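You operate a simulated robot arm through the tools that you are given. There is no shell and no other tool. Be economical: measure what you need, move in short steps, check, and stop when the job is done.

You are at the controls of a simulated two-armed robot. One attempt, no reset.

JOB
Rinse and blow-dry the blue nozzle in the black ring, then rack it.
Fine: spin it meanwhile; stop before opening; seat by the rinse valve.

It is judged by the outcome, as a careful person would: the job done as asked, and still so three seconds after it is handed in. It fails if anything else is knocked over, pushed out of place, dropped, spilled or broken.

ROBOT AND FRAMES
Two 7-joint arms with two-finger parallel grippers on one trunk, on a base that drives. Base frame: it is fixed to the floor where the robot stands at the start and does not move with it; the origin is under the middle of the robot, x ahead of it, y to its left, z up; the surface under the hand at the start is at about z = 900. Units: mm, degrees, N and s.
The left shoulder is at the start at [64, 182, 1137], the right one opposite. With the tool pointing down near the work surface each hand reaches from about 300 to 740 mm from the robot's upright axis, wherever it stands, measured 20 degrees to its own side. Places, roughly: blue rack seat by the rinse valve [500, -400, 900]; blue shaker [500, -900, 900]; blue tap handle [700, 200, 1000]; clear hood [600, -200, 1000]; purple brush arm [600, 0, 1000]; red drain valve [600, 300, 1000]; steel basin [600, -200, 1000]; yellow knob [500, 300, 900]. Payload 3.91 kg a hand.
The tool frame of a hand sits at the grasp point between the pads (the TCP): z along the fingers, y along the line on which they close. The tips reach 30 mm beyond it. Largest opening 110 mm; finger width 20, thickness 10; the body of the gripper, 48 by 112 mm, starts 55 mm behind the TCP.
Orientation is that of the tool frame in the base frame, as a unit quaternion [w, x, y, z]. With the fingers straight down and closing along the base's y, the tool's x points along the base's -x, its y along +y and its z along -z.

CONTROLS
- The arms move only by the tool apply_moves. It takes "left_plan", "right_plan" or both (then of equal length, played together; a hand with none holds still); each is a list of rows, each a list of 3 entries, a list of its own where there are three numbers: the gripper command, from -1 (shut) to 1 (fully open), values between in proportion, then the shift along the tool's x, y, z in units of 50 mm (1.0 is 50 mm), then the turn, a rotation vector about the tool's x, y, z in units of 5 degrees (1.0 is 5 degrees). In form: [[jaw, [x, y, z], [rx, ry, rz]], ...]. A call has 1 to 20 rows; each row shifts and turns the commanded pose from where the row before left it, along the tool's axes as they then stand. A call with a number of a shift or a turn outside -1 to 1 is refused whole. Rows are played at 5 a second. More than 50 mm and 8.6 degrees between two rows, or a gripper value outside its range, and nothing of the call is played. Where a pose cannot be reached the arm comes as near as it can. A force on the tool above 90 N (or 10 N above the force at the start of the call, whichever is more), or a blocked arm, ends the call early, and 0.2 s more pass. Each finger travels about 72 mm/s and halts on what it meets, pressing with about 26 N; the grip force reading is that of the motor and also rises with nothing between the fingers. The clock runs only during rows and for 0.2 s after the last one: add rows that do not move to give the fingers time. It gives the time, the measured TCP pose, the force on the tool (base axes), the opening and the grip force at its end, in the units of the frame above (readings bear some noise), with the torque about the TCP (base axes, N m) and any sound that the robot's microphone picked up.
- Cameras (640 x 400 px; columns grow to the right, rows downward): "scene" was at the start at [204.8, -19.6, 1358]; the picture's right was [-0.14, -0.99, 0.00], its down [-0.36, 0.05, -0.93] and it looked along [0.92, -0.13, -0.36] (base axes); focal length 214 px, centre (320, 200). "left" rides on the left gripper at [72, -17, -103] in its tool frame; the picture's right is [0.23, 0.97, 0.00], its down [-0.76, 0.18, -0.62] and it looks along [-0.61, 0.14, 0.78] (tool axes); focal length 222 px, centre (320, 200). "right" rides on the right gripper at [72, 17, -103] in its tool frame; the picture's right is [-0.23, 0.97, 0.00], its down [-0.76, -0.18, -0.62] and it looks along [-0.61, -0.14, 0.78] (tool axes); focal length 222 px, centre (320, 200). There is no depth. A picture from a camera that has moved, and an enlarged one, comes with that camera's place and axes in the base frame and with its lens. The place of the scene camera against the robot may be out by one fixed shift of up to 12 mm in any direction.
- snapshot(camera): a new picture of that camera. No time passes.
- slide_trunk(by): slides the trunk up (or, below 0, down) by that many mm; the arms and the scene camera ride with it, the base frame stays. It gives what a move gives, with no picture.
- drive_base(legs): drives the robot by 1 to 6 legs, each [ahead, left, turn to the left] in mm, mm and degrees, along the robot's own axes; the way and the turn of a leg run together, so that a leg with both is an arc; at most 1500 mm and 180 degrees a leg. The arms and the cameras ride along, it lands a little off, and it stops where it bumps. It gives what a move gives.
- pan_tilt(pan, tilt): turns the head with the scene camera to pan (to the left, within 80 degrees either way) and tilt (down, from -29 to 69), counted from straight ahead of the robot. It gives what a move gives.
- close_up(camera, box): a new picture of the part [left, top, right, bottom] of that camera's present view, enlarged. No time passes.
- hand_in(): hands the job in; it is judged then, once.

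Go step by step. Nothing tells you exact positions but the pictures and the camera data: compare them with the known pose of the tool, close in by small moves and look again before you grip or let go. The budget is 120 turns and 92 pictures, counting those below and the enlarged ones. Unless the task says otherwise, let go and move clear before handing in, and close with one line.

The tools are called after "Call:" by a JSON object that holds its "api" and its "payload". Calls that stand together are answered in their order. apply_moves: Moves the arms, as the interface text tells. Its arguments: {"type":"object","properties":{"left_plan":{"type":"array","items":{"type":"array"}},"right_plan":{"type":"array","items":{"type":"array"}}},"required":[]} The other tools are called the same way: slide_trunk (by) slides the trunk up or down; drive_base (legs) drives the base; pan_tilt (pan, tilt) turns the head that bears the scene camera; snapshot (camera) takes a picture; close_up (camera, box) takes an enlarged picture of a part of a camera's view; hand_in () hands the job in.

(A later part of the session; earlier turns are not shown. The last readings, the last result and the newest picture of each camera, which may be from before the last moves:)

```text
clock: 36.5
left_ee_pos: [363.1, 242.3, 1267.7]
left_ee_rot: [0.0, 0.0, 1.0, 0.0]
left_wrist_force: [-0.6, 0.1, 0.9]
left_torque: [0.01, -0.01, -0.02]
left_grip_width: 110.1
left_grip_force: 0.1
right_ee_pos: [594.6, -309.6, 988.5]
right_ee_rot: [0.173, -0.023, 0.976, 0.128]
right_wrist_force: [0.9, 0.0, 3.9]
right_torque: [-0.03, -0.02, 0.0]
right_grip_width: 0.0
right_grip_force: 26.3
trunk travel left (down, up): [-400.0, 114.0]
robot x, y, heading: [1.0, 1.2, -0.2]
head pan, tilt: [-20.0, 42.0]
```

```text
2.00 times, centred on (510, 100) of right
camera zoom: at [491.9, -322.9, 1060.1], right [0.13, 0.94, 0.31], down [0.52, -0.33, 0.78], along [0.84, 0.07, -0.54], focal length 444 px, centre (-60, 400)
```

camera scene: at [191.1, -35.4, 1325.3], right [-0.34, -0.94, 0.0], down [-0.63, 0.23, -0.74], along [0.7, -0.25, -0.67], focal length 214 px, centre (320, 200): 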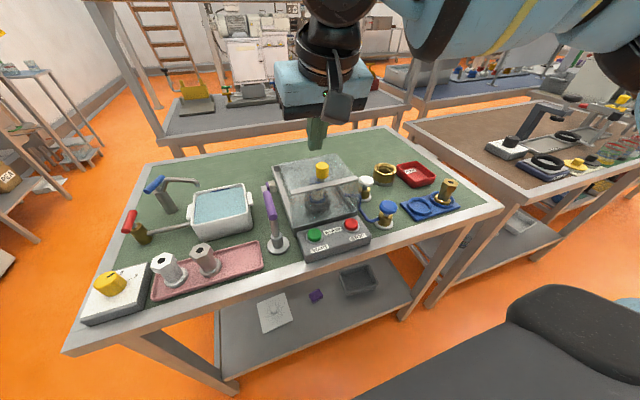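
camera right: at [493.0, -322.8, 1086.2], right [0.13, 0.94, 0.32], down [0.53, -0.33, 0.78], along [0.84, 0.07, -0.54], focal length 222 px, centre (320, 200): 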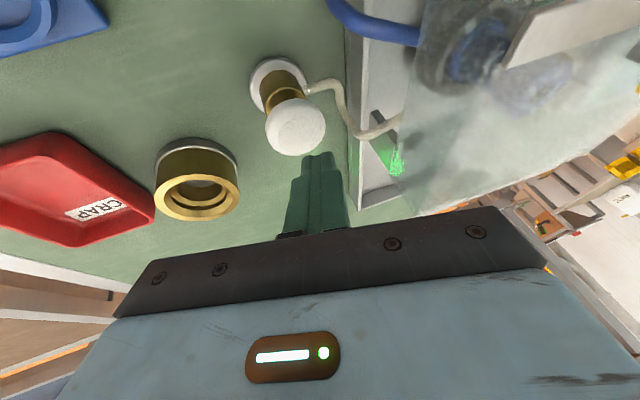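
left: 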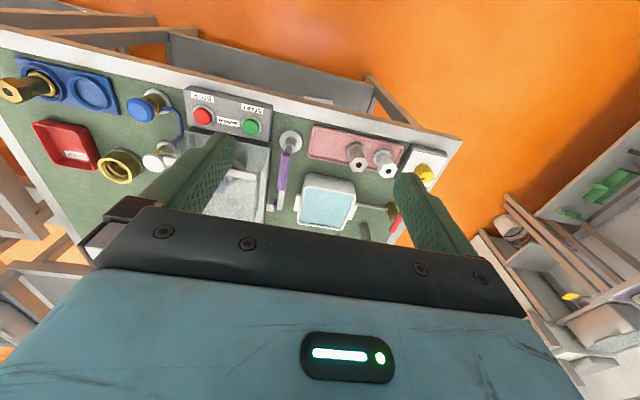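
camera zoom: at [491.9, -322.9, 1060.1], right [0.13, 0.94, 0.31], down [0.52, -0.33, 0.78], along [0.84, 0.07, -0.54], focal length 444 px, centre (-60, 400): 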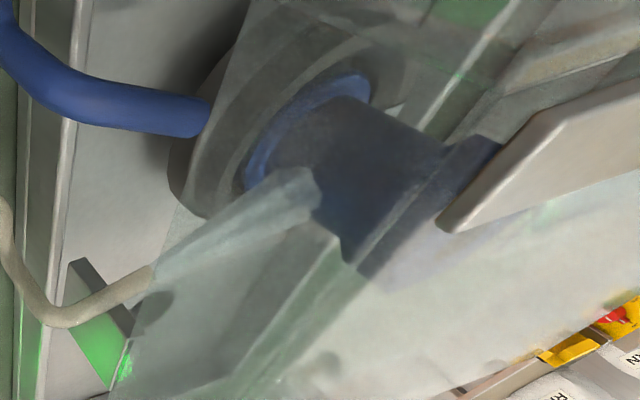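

The air jet hits the nozzle. A few more seconds, then release and rise.

Call:
{"api": "apply_moves", "payload": {"right_plan": [[-1, [0, 0, 0], [0, 0, 0]], [-1, [0, 0, 0], [0, 0, 0]], [-1, [0, 0, 0], [0, 0, 0]], [-1, [0, 0, 0], [0, 0, 0]], [-1, [0, 0, 0], [0, 0, 0]], [-1, [0, 0, 0], [0, 0, 0]], [-1, [0, 0, 0], [0, 0, 0]], [-1, [0, 0, 0], [0, 0, 0]], [-1, [0, 0, 0], [0, 0, 0]], [-1, [0, 0, 0], [0, 0, 0]], [-1, [0, 0, 0], [0, 0, 0]], [-1, [0, 0, 0], [0, 0, 0]], [-1, [-0.13, 0.1, -0.36], [0, 0, 0]], [-1, [-0.13, 0.1, -0.36], [0, 0, 0]], [-1, [-0.13, 0.1, -0.36], [0, 0, 0]], [-1, [-0.26, 0.2, -0.72], [0, 0, 0]]]}}

Call:
{"api": "close_up", "payload": {"camera": "scene", "box": [270, 140, 400, 230]}}

Call:
{"api": "close_up", "payload": {"camera": "right", "box": [300, 0, 640, 200]}}

```text
clock: 39.9
left_ee_pos: [363.5, 241.9, 1268.2]
left_ee_rot: [0.0, 0.0, 1.0, 0.0]
left_wrist_force: [0.0, -0.6, -0.1]
left_torque: [0.03, -0.01, -0.01]
left_grip_width: 110.1
left_grip_force: 0.0
right_ee_pos: [592.4, -310.8, 1085.8]
right_ee_rot: [0.173, -0.023, 0.976, 0.128]
right_wrist_force: [-0.4, -0.5, -0.1]
right_torque: [-0.01, -0.02, 0.01]
right_grip_width: 0.0
right_grip_force: 25.6
trunk travel left (down, up): [-400.0, 114.0]
robot x, y, heading: [1.2, -2.0, -0.2]
head pan, tilt: [-20.0, 42.0]
```

```text
4.44 times, centred on (335, 185) of scene
camera zoom: at [190.6, -34.7, 1325.4], right [-0.34, -0.94, 0.0], down [-0.63, 0.23, -0.74], along [0.7, -0.25, -0.67], focal length 953 px, centre (253, 267)
```

zoom: 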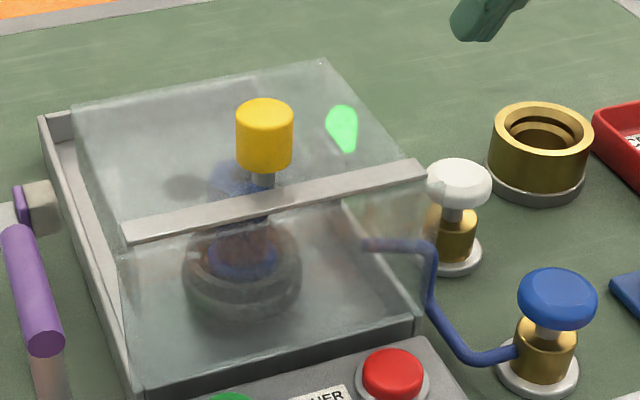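

```text
1.88 times, centred on (470, 100) of right
camera zoom: at [489.4, -322.5, 1158.6], right [0.13, 0.94, 0.31], down [0.52, -0.33, 0.78], along [0.84, 0.07, -0.54], focal length 418 px, centre (38, 388)
```

zoom: 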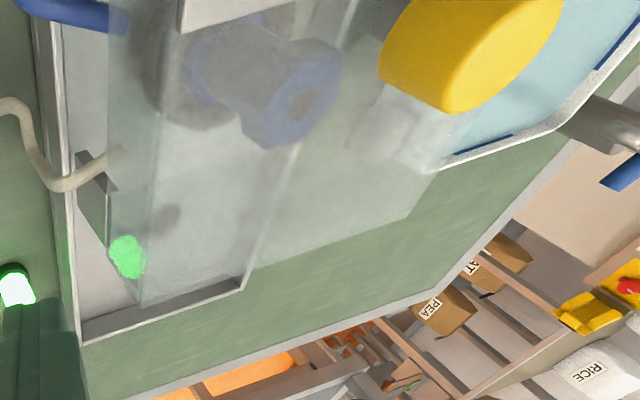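

Air released, lamp still green. Now to STOP.

Call:
{"api": "apply_moves", "payload": {"right_plan": [[-1, [0.535, 0, -0.195], [1, 0, 0]], [-1, [0.535, 0, -0.195], [1, 0, 0]], [-1, [0.535, 0, -0.195], [1, 0, 0]], [-1, [0.535, 0, -0.195], [0, 0, 0]], [-1, [0, 0.65, 0], [0, 0, 0]], [-1, [0, 0.65, 0], [0, 0, 0]], [-1, [0, 0.65, 0], [0, 0, 0]], [-1, [0.17, 0, 0.475], [0, 0, 0]], [-1, [0.17, 0, 0.475], [0, 0, 0]], [-1, [0.17, 0, 0.475], [0, 0, 0]]]}}

Call:
{"api": "snapshot", "payload": {"camera": "right"}}

```text
clock: 42.1
left_ee_pos: [364.9, 241.5, 1268.0]
left_ee_rot: [0.0, 0.0, 1.0, 0.001]
left_wrist_force: [-0.2, 0.4, 0.2]
left_torque: [0.0, 0.0, 0.02]
left_grip_width: 109.9
left_grip_force: 0.1
right_ee_pos: [479.8, -218.3, 1009.1]
right_ee_rot: [0.174, 0.001, 0.985, 0.0]
right_wrist_force: [0.0, 0.2, 0.2]
right_torque: [0.0, -0.02, -0.02]
right_grip_width: 0.0
right_grip_force: 25.8
trunk travel left (down, up): [-400.0, 114.0]
robot x, y, heading: [2.4, -2.6, 0.2]
head pan, tilt: [-20.0, 42.0]
```

```text
55 pictures are left
camera right: at [377.1, -202.2, 1081.1], right [0.21, 0.97, 0.08], down [0.5, -0.18, 0.85], along [0.84, -0.14, -0.53], focal length 222 px, centre (320, 200)
```

right: 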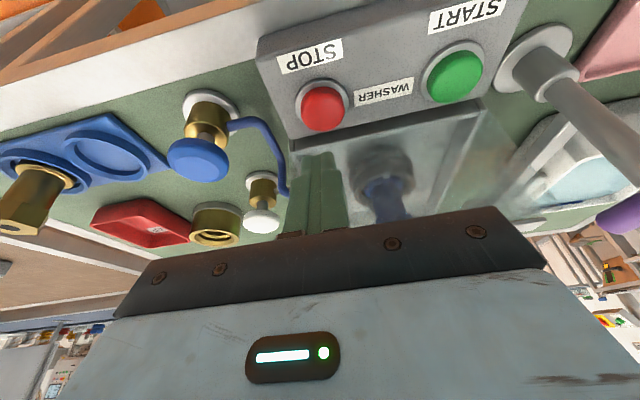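

Red button at about (479,-211,940); shift and press.

Call:
{"api": "apply_moves", "payload": {"right_plan": [[-1, [0.07, 0.13, 0.1], [0, 0, 0]], [-1, [0.11, 0, 0.3], [0, 0, 0]], [-1, [0.027, 0, 0.075], [0, 0, 0]], [-1, [0.027, 0, 0.075], [0, 0, 0]], [-1, [0.027, 0, 0.075], [0, 0, 0]], [-1, [0.027, 0, 0.075], [0, 0, 0]]]}}

```text
clock: 43.5
left_ee_pos: [363.4, 241.4, 1267.8]
left_ee_rot: [0.0, 0.0, 1.0, -0.001]
left_wrist_force: [0.5, 1.3, 0.4]
left_torque: [-0.02, 0.02, 0.02]
left_grip_width: 110.1
left_grip_force: 0.1
right_ee_pos: [479.5, -211.5, 972.5]
right_ee_rot: [0.176, 0.0, 0.984, 0.0]
right_wrist_force: [-0.7, -1.6, 7.8]
right_torque: [-0.07, 0.01, -0.02]
right_grip_width: 0.0
right_grip_force: 25.9
trunk travel left (down, up): [-400.0, 114.0]
robot x, y, heading: [0.4, 1.3, -0.2]
head pan, tilt: [-20.0, 42.0]
heard: click
```

Click. Lift and check lamp and spinning.

Call:
{"api": "apply_moves", "payload": {"right_plan": [[-1, [-0.2, 0, -0.52], [0, 0, 0]], [-1, [-0.2, 0, -0.52], [0, 0, 0]], [-1, [-0.2, 0, -0.52], [0, 0, 0]], [-1, [-0.2, 0, -0.52], [0, 0, 0]], [-1, [-0.2, -0.6, -0.52], [0, 0, 0]], [-1, [0, -0.8, 0], [0, 0, 0]], [-1, [0, -0.8, 0], [0, 0, 0]]]}}

Call:
{"api": "close_up", "payload": {"camera": "scene", "box": [270, 140, 400, 230]}}

Call:
{"api": "snapshot", "payload": {"camera": "right"}}

```text
clock: 45.1
left_ee_pos: [365.7, 240.6, 1267.8]
left_ee_rot: [0.0, 0.0, 1.0, 0.0]
left_wrist_force: [0.0, -0.5, 0.1]
left_torque: [0.01, -0.01, 0.0]
left_grip_width: 110.0
left_grip_force: 0.0
right_ee_pos: [481.6, -322.9, 1110.4]
right_ee_rot: [0.174, -0.001, 0.985, 0.001]
right_wrist_force: [0.2, 0.0, 0.4]
right_torque: [0.02, 0.01, 0.02]
right_grip_width: 0.1
right_grip_force: 26.6
trunk travel left (down, up): [-400.0, 114.0]
robot x, y, heading: [-3.6, 4.1, 0.1]
head pan, tilt: [-20.0, 42.0]
```

```text
4.44 times, centred on (335, 185) of scene
camera zoom: at [191.0, -36.3, 1325.3], right [-0.34, -0.94, 0.0], down [-0.63, 0.23, -0.74], along [0.7, -0.25, -0.67], focal length 953 px, centre (253, 267)
```

zoom: 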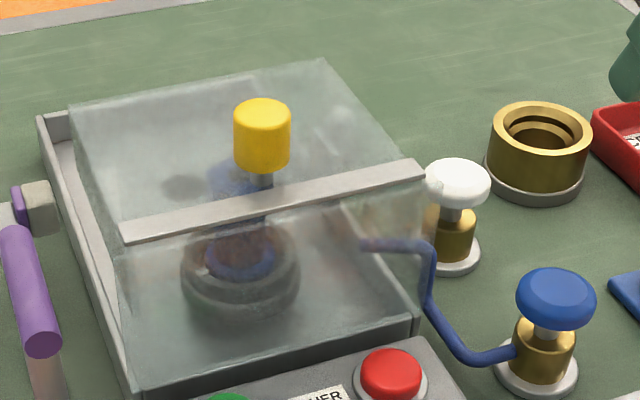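

```text
53 pictures are left
camera right: at [377.9, -308.3, 1183.2], right [0.21, 0.97, 0.08], down [0.5, -0.18, 0.85], along [0.84, -0.14, -0.53], focal length 222 px, centre (320, 200)
```

right: 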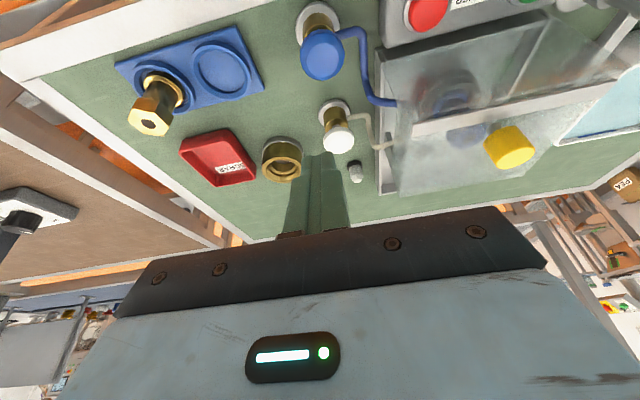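

Lamp off, washer stopped. Next grip the hood's yellow knob: move above it, gripper half open.

Call:
{"api": "apply_moves", "payload": {"right_plan": [[-1, [-0.2, 0, -0.56], [0, 0, 0]], [-1, [-0.2, 0, -0.56], [0, 0, 0]], [0.2, [0, 0.78, 0], [0, 0, 0]], [0.2, [0, 0.78, 0], [0, 0, 0]], [0.2, [0, 0.78, 0], [0, 0, 0]], [0.2, [0, 0.78, 0], [0, 0, 0]], [0.2, [-0.63, 0, 0.23], [0, 0, 0]], [0.2, [-0.63, 0, 0.23], [0, 0, 0]], [0.2, [0, 0, 0], [0, 0, 0]]]}}

Call:
{"api": "snapshot", "payload": {"camera": "right"}}

Call:
{"api": "close_up", "payload": {"camera": "scene", "box": [250, 110, 410, 230]}}

```text
clock: 47.1
left_ee_pos: [363.7, 240.8, 1269.1]
left_ee_rot: [0.0, 0.0, 1.0, 0.0]
left_wrist_force: [-0.6, 0.2, 0.7]
left_torque: [-0.02, -0.04, -0.01]
left_grip_width: 110.2
left_grip_force: 0.0
right_ee_pos: [547.2, -166.4, 1170.9]
right_ee_rot: [0.174, 0.001, 0.985, 0.0]
right_wrist_force: [0.2, 0.0, 0.0]
right_torque: [-0.01, 0.01, -0.02]
right_grip_width: 66.0
right_grip_force: 0.0
trunk travel left (down, up): [-400.0, 114.0]
robot x, y, heading: [1.6, 1.2, 0.1]
head pan, tilt: [-20.0, 42.0]
```

```text
52 pictures are left
camera right: at [444.3, -150.4, 1243.1], right [0.21, 0.97, 0.08], down [0.5, -0.18, 0.85], along [0.84, -0.14, -0.53], focal length 222 px, centre (320, 200)
```

right: 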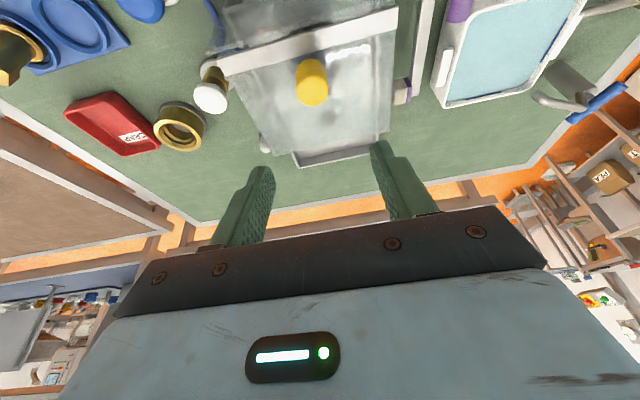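

```text
3.33 times, centred on (330, 170) of scene
camera zoom: at [190.3, -35.2, 1325.5], right [-0.34, -0.94, 0.0], down [-0.63, 0.23, -0.74], along [0.7, -0.25, -0.67], focal length 715 px, centre (287, 300)
```

zoom: 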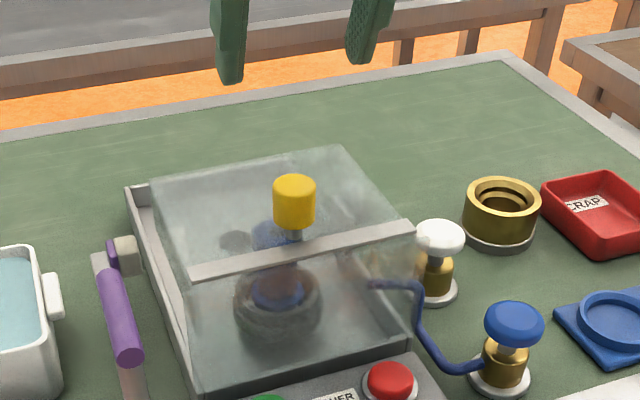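

Knob at (549,-165,1060), aligned. Descend.

Call:
{"api": "apply_moves", "payload": {"right_plan": [[0.2, [0.155, 0, 0.46], [0, 0, 0]], [0.2, [0.155, 0, 0.46], [0, 0, 0]], [0.2, [0.155, 0, 0.46], [0, 0, 0]], [0.2, [0.155, 0, 0.46], [0, 0, 0]]]}}

Call:
{"api": "close_up", "payload": {"camera": "scene", "box": [250, 110, 410, 230]}}

Call:
{"api": "snapshot", "payload": {"camera": "right"}}

```text
clock: 48.1
left_ee_pos: [363.9, 241.8, 1268.1]
left_ee_rot: [0.0, 0.0, 1.0, -0.001]
left_wrist_force: [-0.2, -0.3, -0.3]
left_torque: [0.0, 0.0, 0.01]
left_grip_width: 109.9
left_grip_force: 0.1
right_ee_pos: [550.3, -165.6, 1072.6]
right_ee_rot: [0.173, 0.001, 0.985, 0.0]
right_wrist_force: [-0.3, -0.6, -0.2]
right_torque: [-0.01, 0.02, 0.0]
right_grip_width: 66.0
right_grip_force: 0.2
trunk travel left (down, up): [-400.0, 114.0]
robot x, y, heading: [1.2, -0.0, 0.1]
head pan, tilt: [-20.0, 42.0]
```

```text
3.33 times, centred on (330, 170) of scene
camera zoom: at [191.6, -35.3, 1325.2], right [-0.34, -0.94, 0.0], down [-0.63, 0.23, -0.74], along [0.7, -0.25, -0.67], focal length 715 px, centre (287, 300)
```

zoom: 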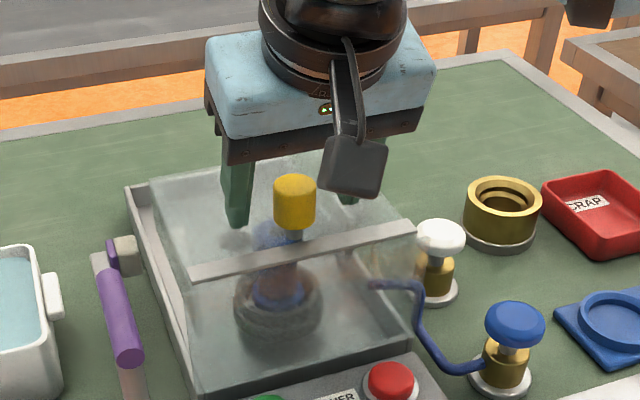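

```text
49 pictures are left
camera right: at [447.3, -150.4, 1144.7], right [0.21, 0.97, 0.08], down [0.5, -0.18, 0.85], along [0.84, -0.14, -0.53], focal length 222 px, centre (320, 200)
```

right: 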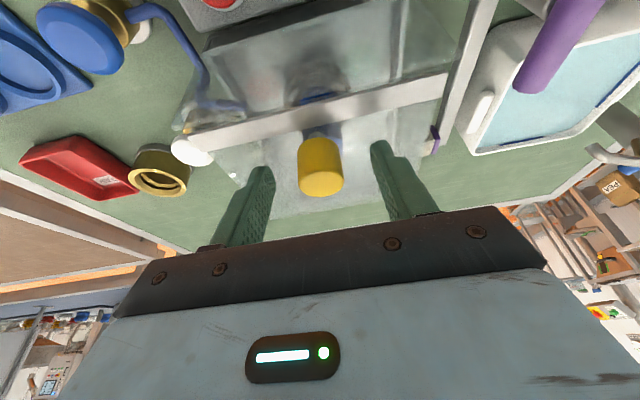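

Fingers straddle the knob; close on it.

Call:
{"api": "apply_moves", "payload": {"right_plan": [[-1, [0, 0, 0], [0, 0, 0]], [-1, [0, 0, 0], [0, 0, 0]], [-1, [0, 0, 0], [0, 0, 0]], [-1, [0, 0, 0], [0, 0, 0]], [-1, [0, 0, 0], [0, 0, 0]]]}}

Call:
{"api": "apply_moves", "payload": {"right_plan": [[-1, [-0.034, 0, -0.094], [0, 0, 0]], [-1, [-0.034, 0, -0.094], [0, 0, 0]]]}}

Call:
{"api": "close_up", "payload": {"camera": "scene", "box": [250, 110, 410, 230]}}

```text
clock: 49.3
left_ee_pos: [365.4, 242.8, 1267.7]
left_ee_rot: [0.0, 0.0, 1.0, -0.001]
left_wrist_force: [-0.4, 0.8, 0.0]
left_torque: [0.01, 0.0, -0.01]
left_grip_width: 109.7
left_grip_force: 0.0
right_ee_pos: [550.5, -166.1, 1073.2]
right_ee_rot: [0.174, 0.0, 0.985, 0.0]
right_wrist_force: [-0.1, 1.0, -2.0]
right_torque: [0.42, -0.26, 0.24]
right_grip_width: 27.6
right_grip_force: 44.8
trunk travel left (down, up): [-400.0, 114.0]
robot x, y, heading: [0.2, -0.3, -0.0]
head pan, tilt: [-20.0, 42.0]
```

```text
clock: 49.9
left_ee_pos: [366.9, 242.2, 1266.3]
left_ee_rot: [-0.001, 0.0, 1.0, 0.0]
left_wrist_force: [0.1, 0.4, -0.4]
left_torque: [0.0, -0.01, -0.01]
left_grip_width: 110.2
left_grip_force: 0.1
right_ee_pos: [551.5, -165.6, 1078.2]
right_ee_rot: [0.169, 0.001, 0.986, -0.001]
right_wrist_force: [-1.5, 7.9, -32.8]
right_torque: [0.69, 0.3, 0.04]
right_grip_width: 27.2
right_grip_force: 45.7
trunk travel left (down, up): [-400.0, 114.0]
robot x, y, heading: [-1.1, 1.4, 0.2]
head pan, tilt: [-20.0, 42.0]
```

```text
3.33 times, centred on (330, 170) of scene
camera zoom: at [194.0, -35.1, 1324.5], right [-0.34, -0.94, 0.0], down [-0.63, 0.23, -0.74], along [0.7, -0.25, -0.67], focal length 715 px, centre (287, 300)
```

zoom: 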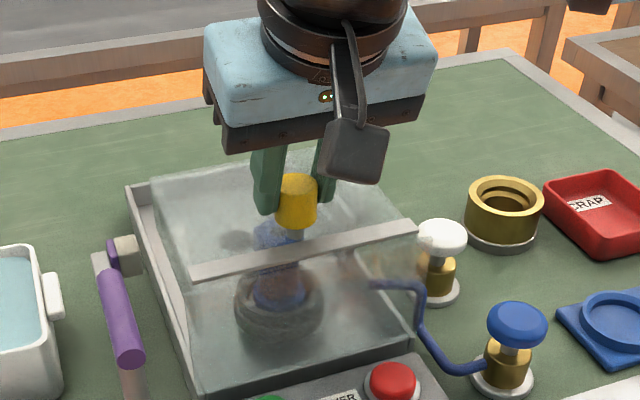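

Lifting is resisted, so it likely slides to the rear. Lower back and push along +x gently.

Call:
{"api": "apply_moves", "payload": {"right_plan": [[-1, [0.034, 0, 0.094], [0, 0, 0]], [-1, [0.034, 0, 0.094], [0, 0, 0]], [-1, [0, 0, 0], [0, 0, 0]], [-1, [-0.094, 0, 0.034], [0, 0, 0]], [-1, [-0.094, 0, 0.034], [0, 0, 0]], [-1, [-0.094, 0, 0.034], [0, 0, 0]]]}}

Call:
{"api": "close_up", "payload": {"camera": "scene", "box": [250, 110, 410, 230]}}

```text
clock: 51.3
left_ee_pos: [362.8, 242.2, 1269.2]
left_ee_rot: [0.001, 0.0, 1.0, 0.001]
left_wrist_force: [-0.9, 0.4, 0.6]
left_torque: [-0.01, -0.02, 0.01]
left_grip_width: 110.1
left_grip_force: 0.1
right_ee_pos: [563.7, -165.5, 1077.6]
right_ee_rot: [0.179, 0.001, 0.984, 0.001]
right_wrist_force: [0.5, -2.5, 33.3]
right_torque: [-0.59, -0.28, 0.02]
right_grip_width: 27.7
right_grip_force: 44.4
trunk travel left (down, up): [-400.0, 114.0]
robot x, y, heading: [-2.8, -1.6, -0.1]
head pan, tilt: [-20.0, 42.0]
```

```text
3.33 times, centred on (330, 170) of scene
camera zoom: at [188.7, -34.7, 1325.9], right [-0.34, -0.94, 0.0], down [-0.63, 0.23, -0.74], along [0.7, -0.25, -0.67], focal length 715 px, centre (287, 300)
```

zoom: 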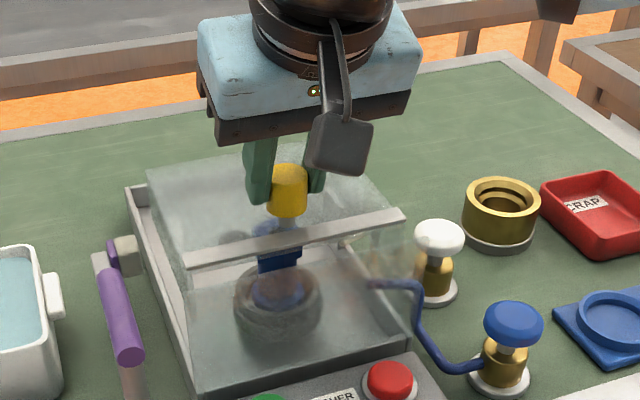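

It slid about 13 mm rearward. I relax the vertical load and push further along +x.

Call:
{"api": "apply_moves", "payload": {"right_plan": [[-1, [-0.03, 0, -0.08], [0, 0, 0]], [-1, [-0.094, 0, 0.034], [0, 0, 0]], [-1, [-0.094, 0, 0.034], [0, 0, 0]], [-1, [-0.094, 0, 0.034], [0, 0, 0]], [-1, [-0.094, 0, 0.034], [0, 0, 0]], [-1, [-0.094, 0, 0.034], [0, 0, 0]]]}}

Call:
{"api": "close_up", "payload": {"camera": "scene", "box": [250, 110, 410, 230]}}

```text
clock: 52.7
left_ee_pos: [364.0, 242.3, 1267.3]
left_ee_rot: [0.001, 0.0, 1.0, 0.0]
left_wrist_force: [0.3, -1.0, -0.4]
left_torque: [0.01, -0.02, 0.04]
left_grip_width: 110.3
left_grip_force: 0.0
right_ee_pos: [590.6, -166.6, 1076.9]
right_ee_rot: [0.175, 0.0, 0.985, 0.001]
right_wrist_force: [0.0, -0.7, 10.7]
right_torque: [0.44, 0.7, -0.04]
right_grip_width: 27.4
right_grip_force: 44.9
trunk travel left (down, up): [-400.0, 114.0]
robot x, y, heading: [1.6, -2.7, 0.1]
head pan, tilt: [-20.0, 42.0]
```

```text
3.33 times, centred on (330, 170) of scene
camera zoom: at [190.8, -35.0, 1325.4], right [-0.34, -0.94, 0.0], down [-0.63, 0.23, -0.74], along [0.7, -0.25, -0.67], focal length 715 px, centre (287, 300)
```

zoom: 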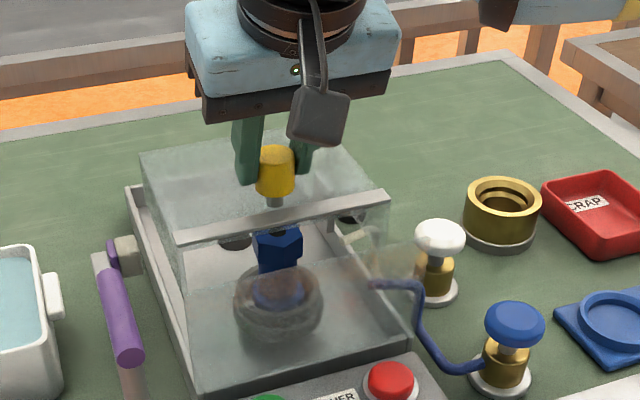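

Sliding confirmed; the blue hex nozzle is emerging. Continue.

Call:
{"api": "apply_moves", "payload": {"right_plan": [[-1, [-0.19, 0, 0.068], [0, 0, 0]], [-1, [-0.19, 0, 0.068], [0, 0, 0]], [-1, [-0.19, 0, 0.068], [0, 0, 0]], [-1, [-0.19, 0, 0.068], [0, 0, 0]], [-1, [-0.19, 0, 0.068], [0, 0, 0]], [-1, [-0.19, 0, 0.068], [0, 0, 0]], [-1, [-0.19, 0, 0.068], [0, 0, 0]], [-1, [-0.19, 0, 0.068], [0, 0, 0]]]}}

Call:
{"api": "close_up", "payload": {"camera": "scene", "box": [250, 110, 410, 230]}}

```text
clock: 54.5
left_ee_pos: [364.2, 241.3, 1267.0]
left_ee_rot: [0.0, 0.0, 1.0, -0.001]
left_wrist_force: [0.6, 0.1, 0.1]
left_torque: [0.02, -0.02, -0.01]
left_grip_width: 110.3
left_grip_force: 0.1
right_ee_pos: [599.5, -166.0, 1077.1]
right_ee_rot: [0.175, 0.0, 0.985, 0.002]
right_wrist_force: [-0.5, 9.0, -0.5]
right_torque: [-0.32, -1.01, 0.13]
right_grip_width: 27.4
right_grip_force: 44.9
right hand out of reach, approached as far as the arm can: row 2, 3, 4, 5, 6, 7, 8
trunk travel left (down, up): [-400.0, 114.0]
robot x, y, heading: [-4.8, 3.5, -0.0]
head pan, tilt: [-20.0, 42.0]
```

```text
3.33 times, centred on (330, 170) of scene
camera zoom: at [191.1, -33.8, 1325.3], right [-0.34, -0.94, 0.0], down [-0.63, 0.23, -0.74], along [0.7, -0.25, -0.67], focal length 715 px, centre (287, 300)
```

zoom: 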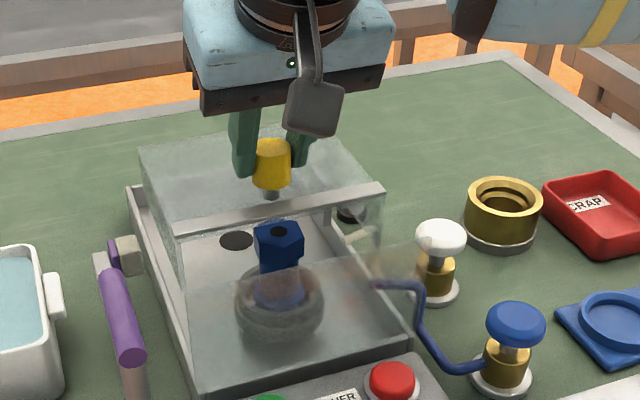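

The arm is at its reach limit at x≈600. I release the knob, rise, and drive the base ahead 100 mm.

Call:
{"api": "apply_moves", "payload": {"right_plan": [[0.2, [0.05, 0, -0.02], [0, 0, 0]], [0.2, [0, 0, 0], [0, 0, 0]], [0.2, [0, 0, 0], [0, 0, 0]], [0.2, [-0.15, 0, -0.47], [0, 0, 0]], [0.2, [0, 0, -0.7], [0, 0, 0]], [0.2, [0, 0, -0.7], [0, 0, 0]]]}}

Call:
{"api": "pan_tilt", "payload": {"pan": -20, "tilt": 65}}

Call:
{"api": "snapshot", "payload": {"camera": "scene"}}

```text
clock: 55.9
left_ee_pos: [363.0, 241.7, 1268.3]
left_ee_rot: [0.0, -0.001, 1.0, 0.0]
left_wrist_force: [0.1, -0.4, -0.6]
left_torque: [0.0, 0.01, 0.01]
left_grip_width: 110.2
left_grip_force: 0.0
right_ee_pos: [571.1, -172.6, 1167.2]
right_ee_rot: [0.174, 0.0, 0.985, 0.0]
right_wrist_force: [-0.9, -0.2, -0.5]
right_torque: [-0.01, -0.01, 0.04]
right_grip_width: 66.1
right_grip_force: 0.1
right hand out of reach, approached as far as the arm can: row 4
trunk travel left (down, up): [-400.0, 114.0]
robot x, y, heading: [-0.4, 1.1, 0.2]
head pan, tilt: [-20.0, 42.0]
```

```text
clock: 56.8
left_ee_pos: [364.3, 241.4, 1267.8]
left_ee_rot: [0.0, 0.0, 1.0, 0.0]
left_wrist_force: [-0.1, -0.6, -0.1]
left_torque: [-0.03, 0.01, 0.01]
left_grip_width: 110.0
left_grip_force: 0.0
right_ee_pos: [573.9, -172.2, 1167.7]
right_ee_rot: [0.174, 0.0, 0.985, 0.001]
right_wrist_force: [-0.7, -0.1, 0.1]
right_torque: [-0.03, 0.02, 0.0]
right_grip_width: 65.8
right_grip_force: 0.1
trunk travel left (down, up): [-400.0, 114.0]
robot x, y, heading: [-0.7, 1.0, 0.1]
head pan, tilt: [-20.0, 65.0]
```

```text
44 pictures are left
camera scene: at [169.7, -27.4, 1296.0], right [-0.34, -0.94, 0.0], down [-0.85, 0.31, -0.42], along [0.4, -0.14, -0.91], focal length 214 px, centre (320, 200)
```

scene: 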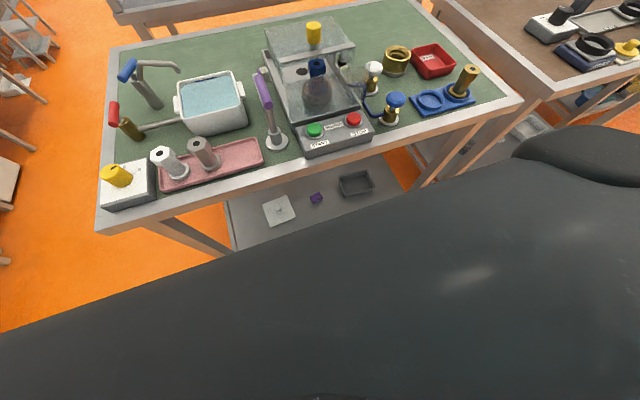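

The robot's own base sits close to the bench, so instead of driving I raise the trunk for reach.

Call:
{"api": "slide_trunk", "payload": {"by": 110}}

Call:
{"api": "pan_tilt", "payload": {"pan": -20, "tilt": 45}}

Call:
{"api": "snapshot", "payload": {"camera": "right"}}

```text
clock: 58.2
left_ee_pos: [366.2, 242.3, 1376.8]
left_ee_rot: [-0.002, 0.0, 1.0, 0.0]
left_wrist_force: [-0.1, 0.0, 1.2]
left_torque: [-0.03, 0.01, 0.04]
left_grip_width: 110.0
left_grip_force: 0.0
right_ee_pos: [486.8, -174.3, 1439.1]
right_ee_rot: [0.323, 0.002, 0.947, 0.001]
right_wrist_force: [0.3, 0.0, -1.3]
right_torque: [0.0, -0.02, -0.01]
right_grip_width: 66.1
right_grip_force: 0.1
trunk travel left (down, up): [-510.0, 4.0]
robot x, y, heading: [1.8, 2.2, -0.0]
head pan, tilt: [-20.0, 65.0]
```

```text
clock: 59.0
left_ee_pos: [366.0, 241.9, 1377.7]
left_ee_rot: [0.0, 0.0, 1.0, 0.0]
left_wrist_force: [0.5, 1.3, -1.1]
left_torque: [0.0, -0.02, -0.01]
left_grip_width: 110.2
left_grip_force: 0.1
right_ee_pos: [484.3, -173.0, 1440.3]
right_ee_rot: [0.323, 0.001, 0.946, 0.001]
right_wrist_force: [0.1, 0.1, -0.6]
right_torque: [0.0, -0.01, -0.03]
right_grip_width: 65.9
right_grip_force: 0.2
trunk travel left (down, up): [-510.0, 4.0]
robot x, y, heading: [-0.7, 1.0, -0.1]
head pan, tilt: [-20.0, 45.0]
```

```text
43 pictures are left
camera right: at [364.8, -157.6, 1477.7], right [0.18, 0.97, 0.14], down [0.22, -0.18, 0.96], along [0.96, -0.14, -0.25], focal length 222 px, centre (320, 200)
```

right: 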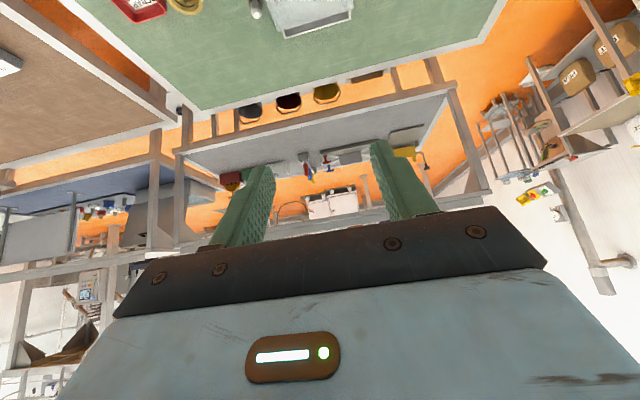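

The arm swung up with the trunk (tilt now 38°). I come back over the knob at (600,-166).

Call:
{"api": "apply_moves", "payload": {"right_plan": [[0.2, [0.245, 0.02, 0.86], [0, 0, 0]], [0.2, [0.245, 0.02, 0.86], [0, 0, 0]], [0.2, [0.245, 0.02, 0.86], [0, 0, 0]], [0.2, [0.245, 0.02, 0.86], [0, 0, 0]], [0.2, [0.245, 0.02, 0.86], [0, 0, 0]], [0.2, [0.245, 0.02, 0.86], [0, 0, 0]], [0.2, [0.245, 0.02, 0.86], [0, 0, 0]], [0.2, [0, 0, 0], [0, 0, 0]]]}}

Call:
{"api": "snapshot", "payload": {"camera": "right"}}

Call:
{"api": "snapshot", "payload": {"camera": "scene"}}

```text
clock: 60.8
left_ee_pos: [365.0, 242.3, 1378.9]
left_ee_rot: [0.001, 0.0, 1.0, 0.0]
left_wrist_force: [-0.7, 1.2, -0.1]
left_torque: [-0.03, -0.01, -0.02]
left_grip_width: 110.0
left_grip_force: 0.1
right_ee_pos: [597.9, -169.3, 1151.6]
right_ee_rot: [0.324, 0.002, 0.946, 0.001]
right_wrist_force: [0.1, -0.9, 0.2]
right_torque: [0.01, 0.0, 0.01]
right_grip_width: 66.0
right_grip_force: 0.0
right hand out of reach, approached as far as the arm can: row 7
trunk travel left (down, up): [-510.0, 4.0]
robot x, y, heading: [-0.8, 3.7, -0.1]
head pan, tilt: [-20.0, 45.0]
```

```text
42 pictures are left
camera right: at [478.6, -153.5, 1187.6], right [0.18, 0.97, 0.14], down [0.22, -0.18, 0.96], along [0.96, -0.14, -0.24], focal length 222 px, centre (320, 200)
```

right: 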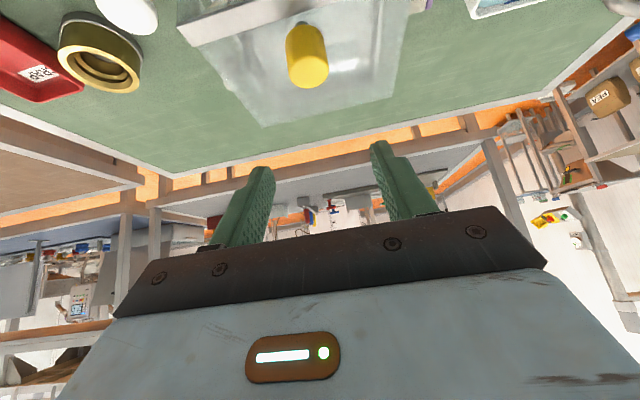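

```text
41 pictures are left
camera scene: at [89.0, -34.2, 1450.9], right [-0.34, -0.94, 0.0], down [-0.66, 0.24, -0.71], along [0.67, -0.24, -0.71], focal length 214 px, centre (320, 200)
```

scene: 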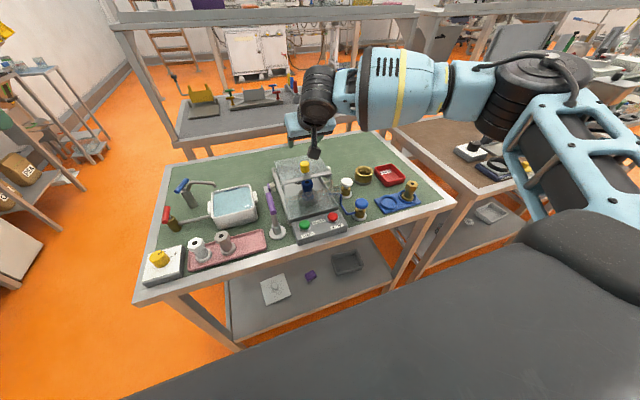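

The torso leans back when raised, which shortens reach; lowering should lengthen it. I retract the hand up first and then lower the trunk.

Call:
{"api": "apply_moves", "payload": {"right_plan": [[0.2, [-0.15, -0.075, -0.8], [0, 0, 0]], [0.2, [-0.15, -0.075, -0.8], [0, 0, 0]], [0.2, [-0.15, -0.075, -0.8], [0, 0, 0]], [0.2, [-0.15, -0.075, -0.8], [0, 0, 0]], [0.2, [-0.15, -0.075, -0.8], [0, 0, 0]], [0.2, [-0.15, -0.075, -0.8], [0, 0, 0]], [0.2, [-0.15, -0.075, -0.8], [0, 0, 0]], [0.2, [-0.15, -0.075, -0.8], [0, 0, 0]]]}}

Call:
{"api": "slide_trunk", "payload": {"by": -110}}

Call:
{"api": "slide_trunk", "payload": {"by": -70}}

Call:
{"api": "snapshot", "payload": {"camera": "scene"}}

```text
clock: 62.6
left_ee_pos: [363.9, 242.5, 1378.9]
left_ee_rot: [0.001, 0.0, 1.0, -0.001]
left_wrist_force: [0.9, -0.3, -0.6]
left_torque: [0.03, 0.01, -0.03]
left_grip_width: 109.8
left_grip_force: 0.2
right_ee_pos: [449.8, -199.8, 1440.7]
right_ee_rot: [0.324, 0.002, 0.946, 0.001]
right_wrist_force: [-0.3, -0.6, -0.2]
right_torque: [0.01, -0.02, 0.0]
right_grip_width: 66.2
right_grip_force: 0.2
trunk travel left (down, up): [-510.0, 4.0]
robot x, y, heading: [0.0, -0.8, -0.1]
head pan, tilt: [-20.0, 45.0]
```

```text
clock: 64.1
left_ee_pos: [365.2, 243.3, 1268.9]
left_ee_rot: [0.001, -0.001, 1.0, 0.0]
left_wrist_force: [0.5, -0.7, -0.2]
left_torque: [-0.01, -0.02, -0.01]
left_grip_width: 110.1
left_grip_force: 0.0
right_ee_pos: [449.5, -200.2, 1330.4]
right_ee_rot: [0.325, 0.002, 0.946, 0.0]
right_wrist_force: [0.1, 0.4, 0.2]
right_torque: [0.01, -0.02, 0.02]
right_grip_width: 66.2
right_grip_force: 0.1
trunk travel left (down, up): [-400.0, 114.0]
robot x, y, heading: [1.0, -0.4, 0.1]
head pan, tilt: [-20.0, 45.0]
```

```text
clock: 65.1
left_ee_pos: [364.9, 243.5, 1199.1]
left_ee_rot: [0.001, 0.0, 1.0, -0.001]
left_wrist_force: [-0.2, 0.2, 0.2]
left_torque: [0.0, -0.03, -0.01]
left_grip_width: 110.1
left_grip_force: 0.0
right_ee_pos: [450.9, -199.0, 1261.5]
right_ee_rot: [0.324, 0.001, 0.946, 0.002]
right_wrist_force: [0.8, -1.0, -0.7]
right_torque: [0.02, 0.0, -0.02]
right_grip_width: 66.2
right_grip_force: 0.0
trunk travel left (down, up): [-330.0, 184.0]
robot x, y, heading: [1.1, -1.3, 0.0]
head pan, tilt: [-20.0, 45.0]
```

```text
40 pictures are left
camera scene: at [212.1, -34.4, 1246.3], right [-0.34, -0.94, 0.0], down [-0.66, 0.24, -0.71], along [0.66, -0.24, -0.71], focal length 214 px, centre (320, 200)
```

scene: 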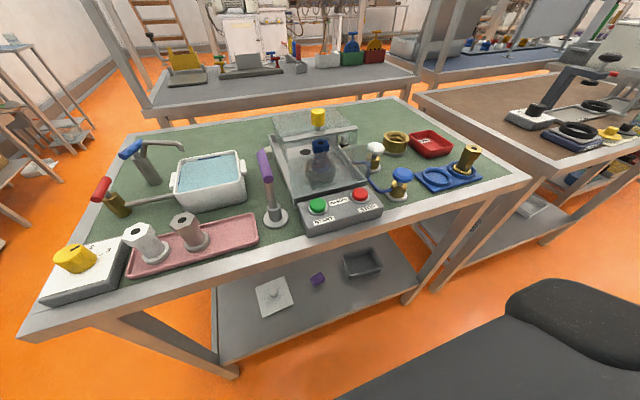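

The base front edge is at x≈210 and the bench edge at x≈425, so driving ahead 100 mm is safe.

Call:
{"api": "drive_base", "payload": {"legs": [[110, 0, 0]]}}

Call:
{"api": "snapshot", "payload": {"camera": "right"}}

Call:
{"api": "snapshot", "payload": {"camera": "scene"}}

```text
clock: 66.3
left_ee_pos: [476.3, 242.1, 1199.0]
left_ee_rot: [0.0, -0.001, 1.0, 0.0]
left_wrist_force: [0.0, -0.3, -0.3]
left_torque: [-0.01, 0.0, 0.01]
left_grip_width: 110.1
left_grip_force: 0.1
right_ee_pos: [562.2, -200.2, 1259.7]
right_ee_rot: [0.323, 0.003, 0.946, 0.0]
right_wrist_force: [0.8, -0.1, 0.3]
right_torque: [-0.02, 0.02, 0.04]
right_grip_width: 65.9
right_grip_force: 0.1
trunk travel left (down, up): [-330.0, 184.0]
robot x, y, heading: [111.8, -0.8, 0.2]
head pan, tilt: [-20.0, 45.0]
```

```text
39 pictures are left
camera right: at [441.8, -183.8, 1297.4], right [0.18, 0.97, 0.14], down [0.22, -0.18, 0.96], along [0.96, -0.14, -0.25], focal length 222 px, centre (320, 200)
```

right: 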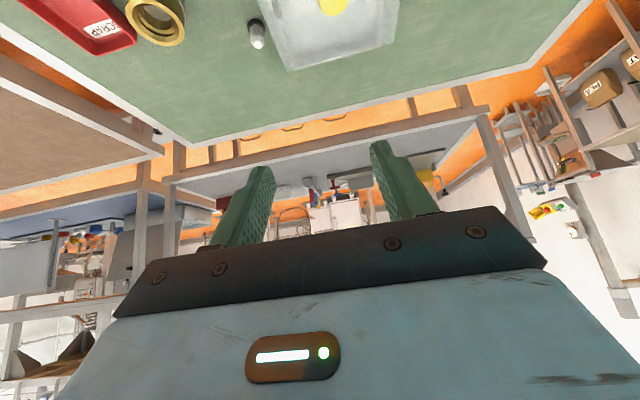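

```text
38 pictures are left
camera scene: at [323.5, -34.4, 1246.3], right [-0.34, -0.94, 0.0], down [-0.66, 0.24, -0.71], along [0.66, -0.24, -0.71], focal length 214 px, centre (320, 200)
```

scene: 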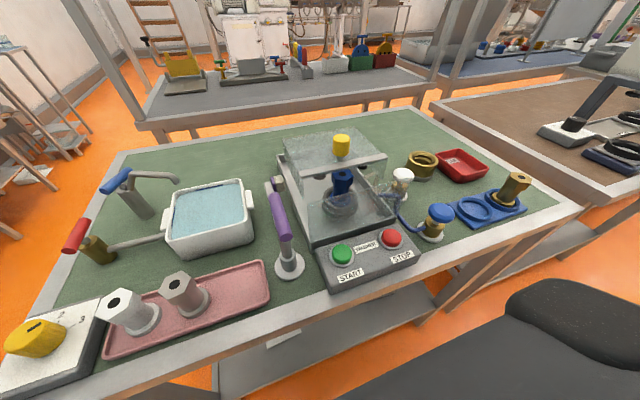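

Knob at (598,-165,1058). Reduce the tilt to ~18° and come down over it.

Call:
{"api": "apply_moves", "payload": {"right_plan": [[0.2, [0, 0.17, 0], [0, 1, 0]], [0.2, [0, 0.17, 0], [0, 1, 0]], [0.2, [0, 0.17, 0], [0, 1, 0]], [0.2, [0, 0.17, 0], [0, 1, 0]], [0.2, [0.02, 0, 0.68], [0, 0, 0]], [0.2, [0.02, 0, 0.68], [0, 0, 0]], [0.2, [0.02, 0, 0.68], [0, 0, 0]], [0.2, [0.02, 0, 0.68], [0, 0, 0]]]}}

Call:
{"api": "snapshot", "payload": {"camera": "right"}}

```text
clock: 68.1
left_ee_pos: [477.1, 242.5, 1198.1]
left_ee_rot: [0.0, 0.0, 1.0, 0.0]
left_wrist_force: [0.1, -0.1, -0.2]
left_torque: [-0.01, 0.01, 0.01]
left_grip_width: 109.9
left_grip_force: 0.1
right_ee_pos: [596.5, -172.9, 1126.9]
right_ee_rot: [0.155, 0.003, 0.988, 0.003]
right_wrist_force: [-0.4, 1.3, -0.2]
right_torque: [0.0, 0.0, -0.02]
right_grip_width: 65.9
right_grip_force: 0.1
right hand out of reach, approached as far as the arm can: row 4
trunk travel left (down, up): [-330.0, 184.0]
robot x, y, heading: [111.2, 4.2, -0.1]
head pan, tilt: [-20.0, 45.0]
```

```text
37 pictures are left
camera right: at [496.3, -157.5, 1202.6], right [0.22, 0.97, 0.07], down [0.53, -0.18, 0.82], along [0.82, -0.14, -0.56], focal length 222 px, centre (320, 200)
```

right: 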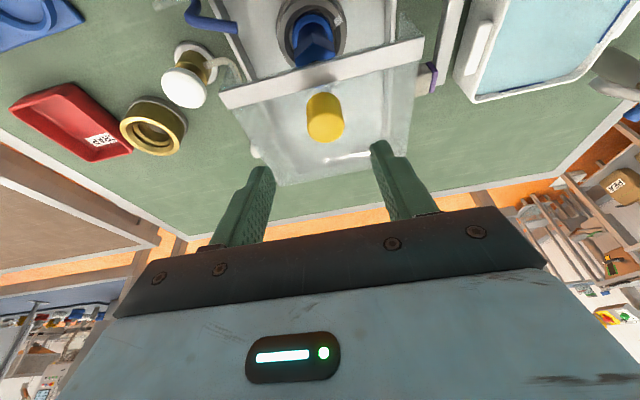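

Aligned; go down and grip.

Call:
{"api": "apply_moves", "payload": {"right_plan": [[0.2, [0.11, 0.07, 0.5], [0, 0, 0]], [0.2, [0.11, 0.07, 0.5], [0, 0, 0]], [-1, [0, 0, 0], [0, 0, 0]], [-1, [0, 0, 0], [0, 0, 0]], [-1, [0, 0, 0], [0, 0, 0]], [-1, [0, 0, 0], [0, 0, 0]], [-1, [-0.096, 0, 0.03], [0, 0, 0]], [-1, [-0.096, 0, 0.03], [0, 0, 0]], [-1, [-0.19, 0, 0.06], [0, 0, 0]]]}}

```text
clock: 70.1
left_ee_pos: [477.2, 242.7, 1198.7]
left_ee_rot: [0.0, 0.0, 1.0, 0.0]
left_wrist_force: [0.7, -0.4, 0.0]
left_torque: [0.01, 0.0, 0.02]
left_grip_width: 110.1
left_grip_force: 0.1
right_ee_pos: [620.3, -165.8, 1074.8]
right_ee_rot: [0.154, 0.001, 0.988, 0.001]
right_wrist_force: [0.8, 3.4, -6.2]
right_torque: [-0.64, -0.36, 0.18]
right_grip_width: 27.5
right_grip_force: 45.2
trunk travel left (down, up): [-330.0, 184.0]
robot x, y, heading: [110.4, -1.2, -0.1]
head pan, tilt: [-20.0, 45.0]
```

Gripping and sliding smoothly; continue to about x=685.

Call:
{"api": "apply_moves", "payload": {"right_plan": [[-1, [-0.19, 0, 0.06], [0, 0, 0]], [-1, [-0.19, 0, 0.06], [0, 0, 0]], [-1, [-0.19, 0, 0.06], [0, 0, 0]], [-1, [-0.19, 0, 0.06], [0, 0, 0]], [-1, [-0.19, 0, 0.06], [0, 0, 0]], [-1, [-0.096, 0, 0.03], [0, 0, 0]]]}}

Call:
{"api": "snapshot", "payload": {"camera": "scene"}}

```text
clock: 71.5
left_ee_pos: [476.9, 243.9, 1198.6]
left_ee_rot: [0.0, 0.0, 1.0, 0.0]
left_wrist_force: [-0.5, 0.2, -0.2]
left_torque: [-0.01, 0.02, 0.03]
left_grip_width: 109.9
left_grip_force: 0.0
right_ee_pos: [675.7, -167.3, 1076.1]
right_ee_rot: [0.154, 0.001, 0.988, 0.001]
right_wrist_force: [0.5, 6.1, -5.0]
right_torque: [-0.43, 0.81, 0.05]
right_grip_width: 27.6
right_grip_force: 44.9
trunk travel left (down, up): [-330.0, 184.0]
robot x, y, heading: [110.3, -0.4, -0.2]
head pan, tilt: [-20.0, 45.0]
```

```text
36 pictures are left
camera scene: at [324.0, -33.7, 1246.2], right [-0.34, -0.94, 0.0], down [-0.66, 0.24, -0.71], along [0.66, -0.24, -0.71], focal length 214 px, centre (320, 200)
```

scene: 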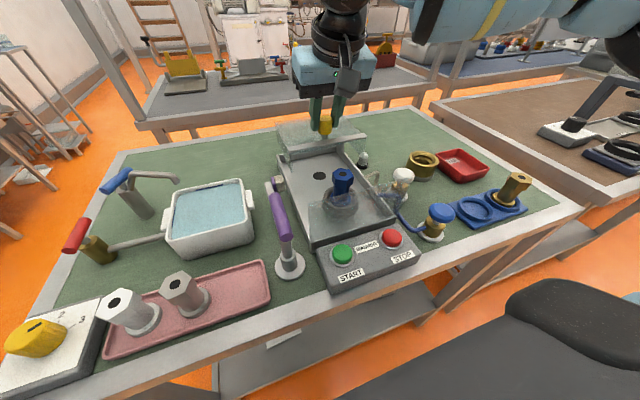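

Nearly fully open. A bit more, then release and look at the nozzle.

Call:
{"api": "apply_moves", "payload": {"right_plan": [[-1, [-0.14, 0, 0.045], [0, 0, 0]], [-1, [-0.14, 0, 0.045], [0, 0, 0]], [0.2, [0, 0, 0], [0, 0, 0]], [0.2, [0, 0, 0], [0, 0, 0]], [0.2, [0, 0, 0], [0, 0, 0]], [0.2, [-0.15, 0, -0.48], [0, 0, 0]], [0.2, [0, 0, -0.8], [0, 0, 0]], [0.2, [0.5, 0, -0.8], [0, 0, 0]], [0.2, [0.5, 0, 0], [0, 0, 0]]]}}

Call:
{"api": "snapshot", "payload": {"camera": "right"}}

Call:
{"api": "close_up", "payload": {"camera": "scene", "box": [260, 110, 420, 240]}}

```text
clock: 73.5
left_ee_pos: [477.5, 242.5, 1197.3]
left_ee_rot: [0.0, 0.0, 1.0, 0.0]
left_wrist_force: [0.2, -0.3, 0.3]
left_torque: [0.01, 0.01, -0.01]
left_grip_width: 110.0
left_grip_force: 0.1
right_ee_pos: [620.6, -184.3, 1164.4]
right_ee_rot: [0.155, 0.001, 0.988, 0.001]
right_wrist_force: [-0.4, 0.3, -0.6]
right_torque: [0.01, -0.02, 0.05]
right_grip_width: 66.1
right_grip_force: 0.1
right hand out of reach, approached as far as the arm can: row 6, 7
trunk travel left (down, up): [-330.0, 184.0]
robot x, y, heading: [110.6, -0.7, -0.2]
head pan, tilt: [-20.0, 45.0]
```

```text
35 pictures are left
camera right: at [520.5, -168.7, 1241.2], right [0.22, 0.97, 0.07], down [0.54, -0.18, 0.82], along [0.82, -0.14, -0.56], focal length 222 px, centre (320, 200)
```

right: 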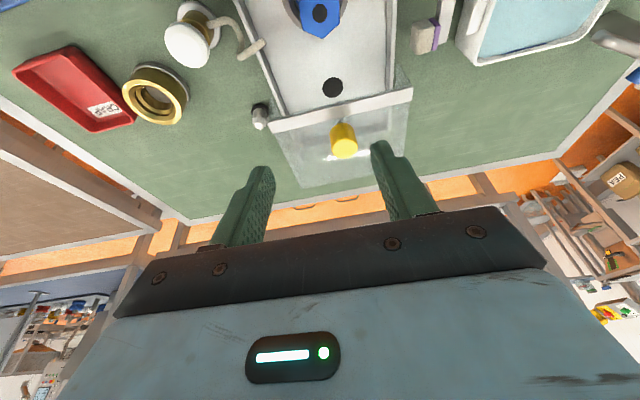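

```text
3.08 times, centred on (340, 175) of scene
camera zoom: at [323.4, -34.8, 1246.2], right [-0.34, -0.94, 0.0], down [-0.66, 0.24, -0.71], along [0.66, -0.24, -0.71], focal length 660 px, centre (258, 277)
```

zoom: 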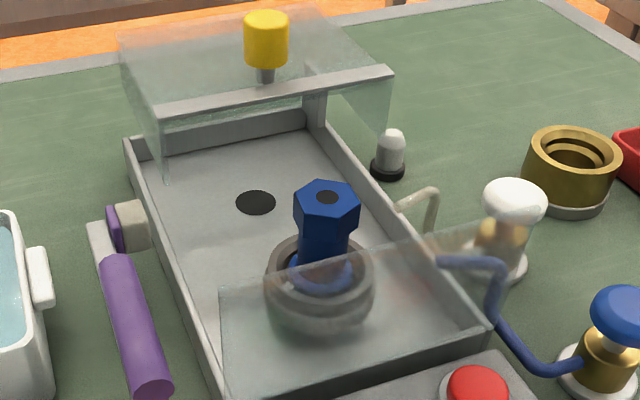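

The nozzle stands free, bright blue in the ring, at about (588,-168), top z≈1012. I zoom on it for dryness and hex orientation.

Call:
{"api": "close_up", "payload": {"camera": "scene", "box": [315, 145, 365, 195]}}

Call:
{"api": "close_up", "payload": {"camera": "right", "box": [270, 0, 370, 70]}}

```text
8.00 times, centred on (340, 170) of scene
camera zoom: at [323.4, -34.8, 1246.2], right [-0.34, -0.94, 0.0], down [-0.66, 0.24, -0.71], along [0.66, -0.24, -0.71], focal length 1716 px, centre (160, 440)
```

zoom: 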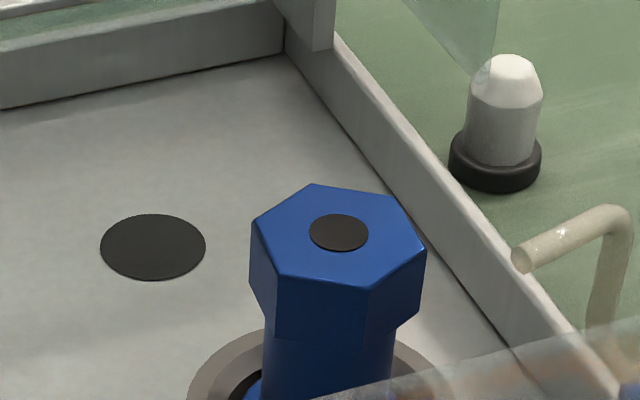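

```text
5.71 times, centred on (320, 35) of right
camera zoom: at [520.5, -168.7, 1241.2], right [0.22, 0.97, 0.07], down [0.54, -0.18, 0.82], along [0.82, -0.14, -0.56], focal length 1269 px, centre (320, 1143)
```

zoom: 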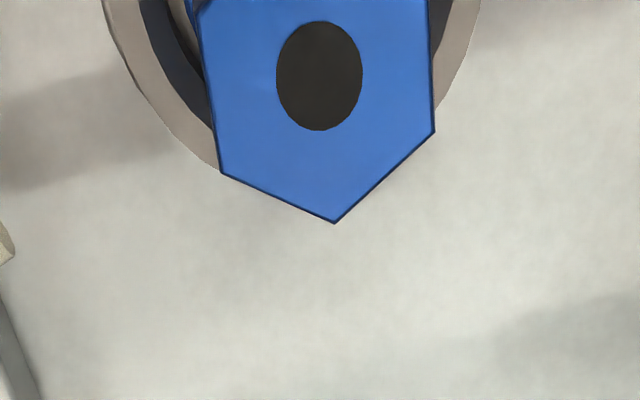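

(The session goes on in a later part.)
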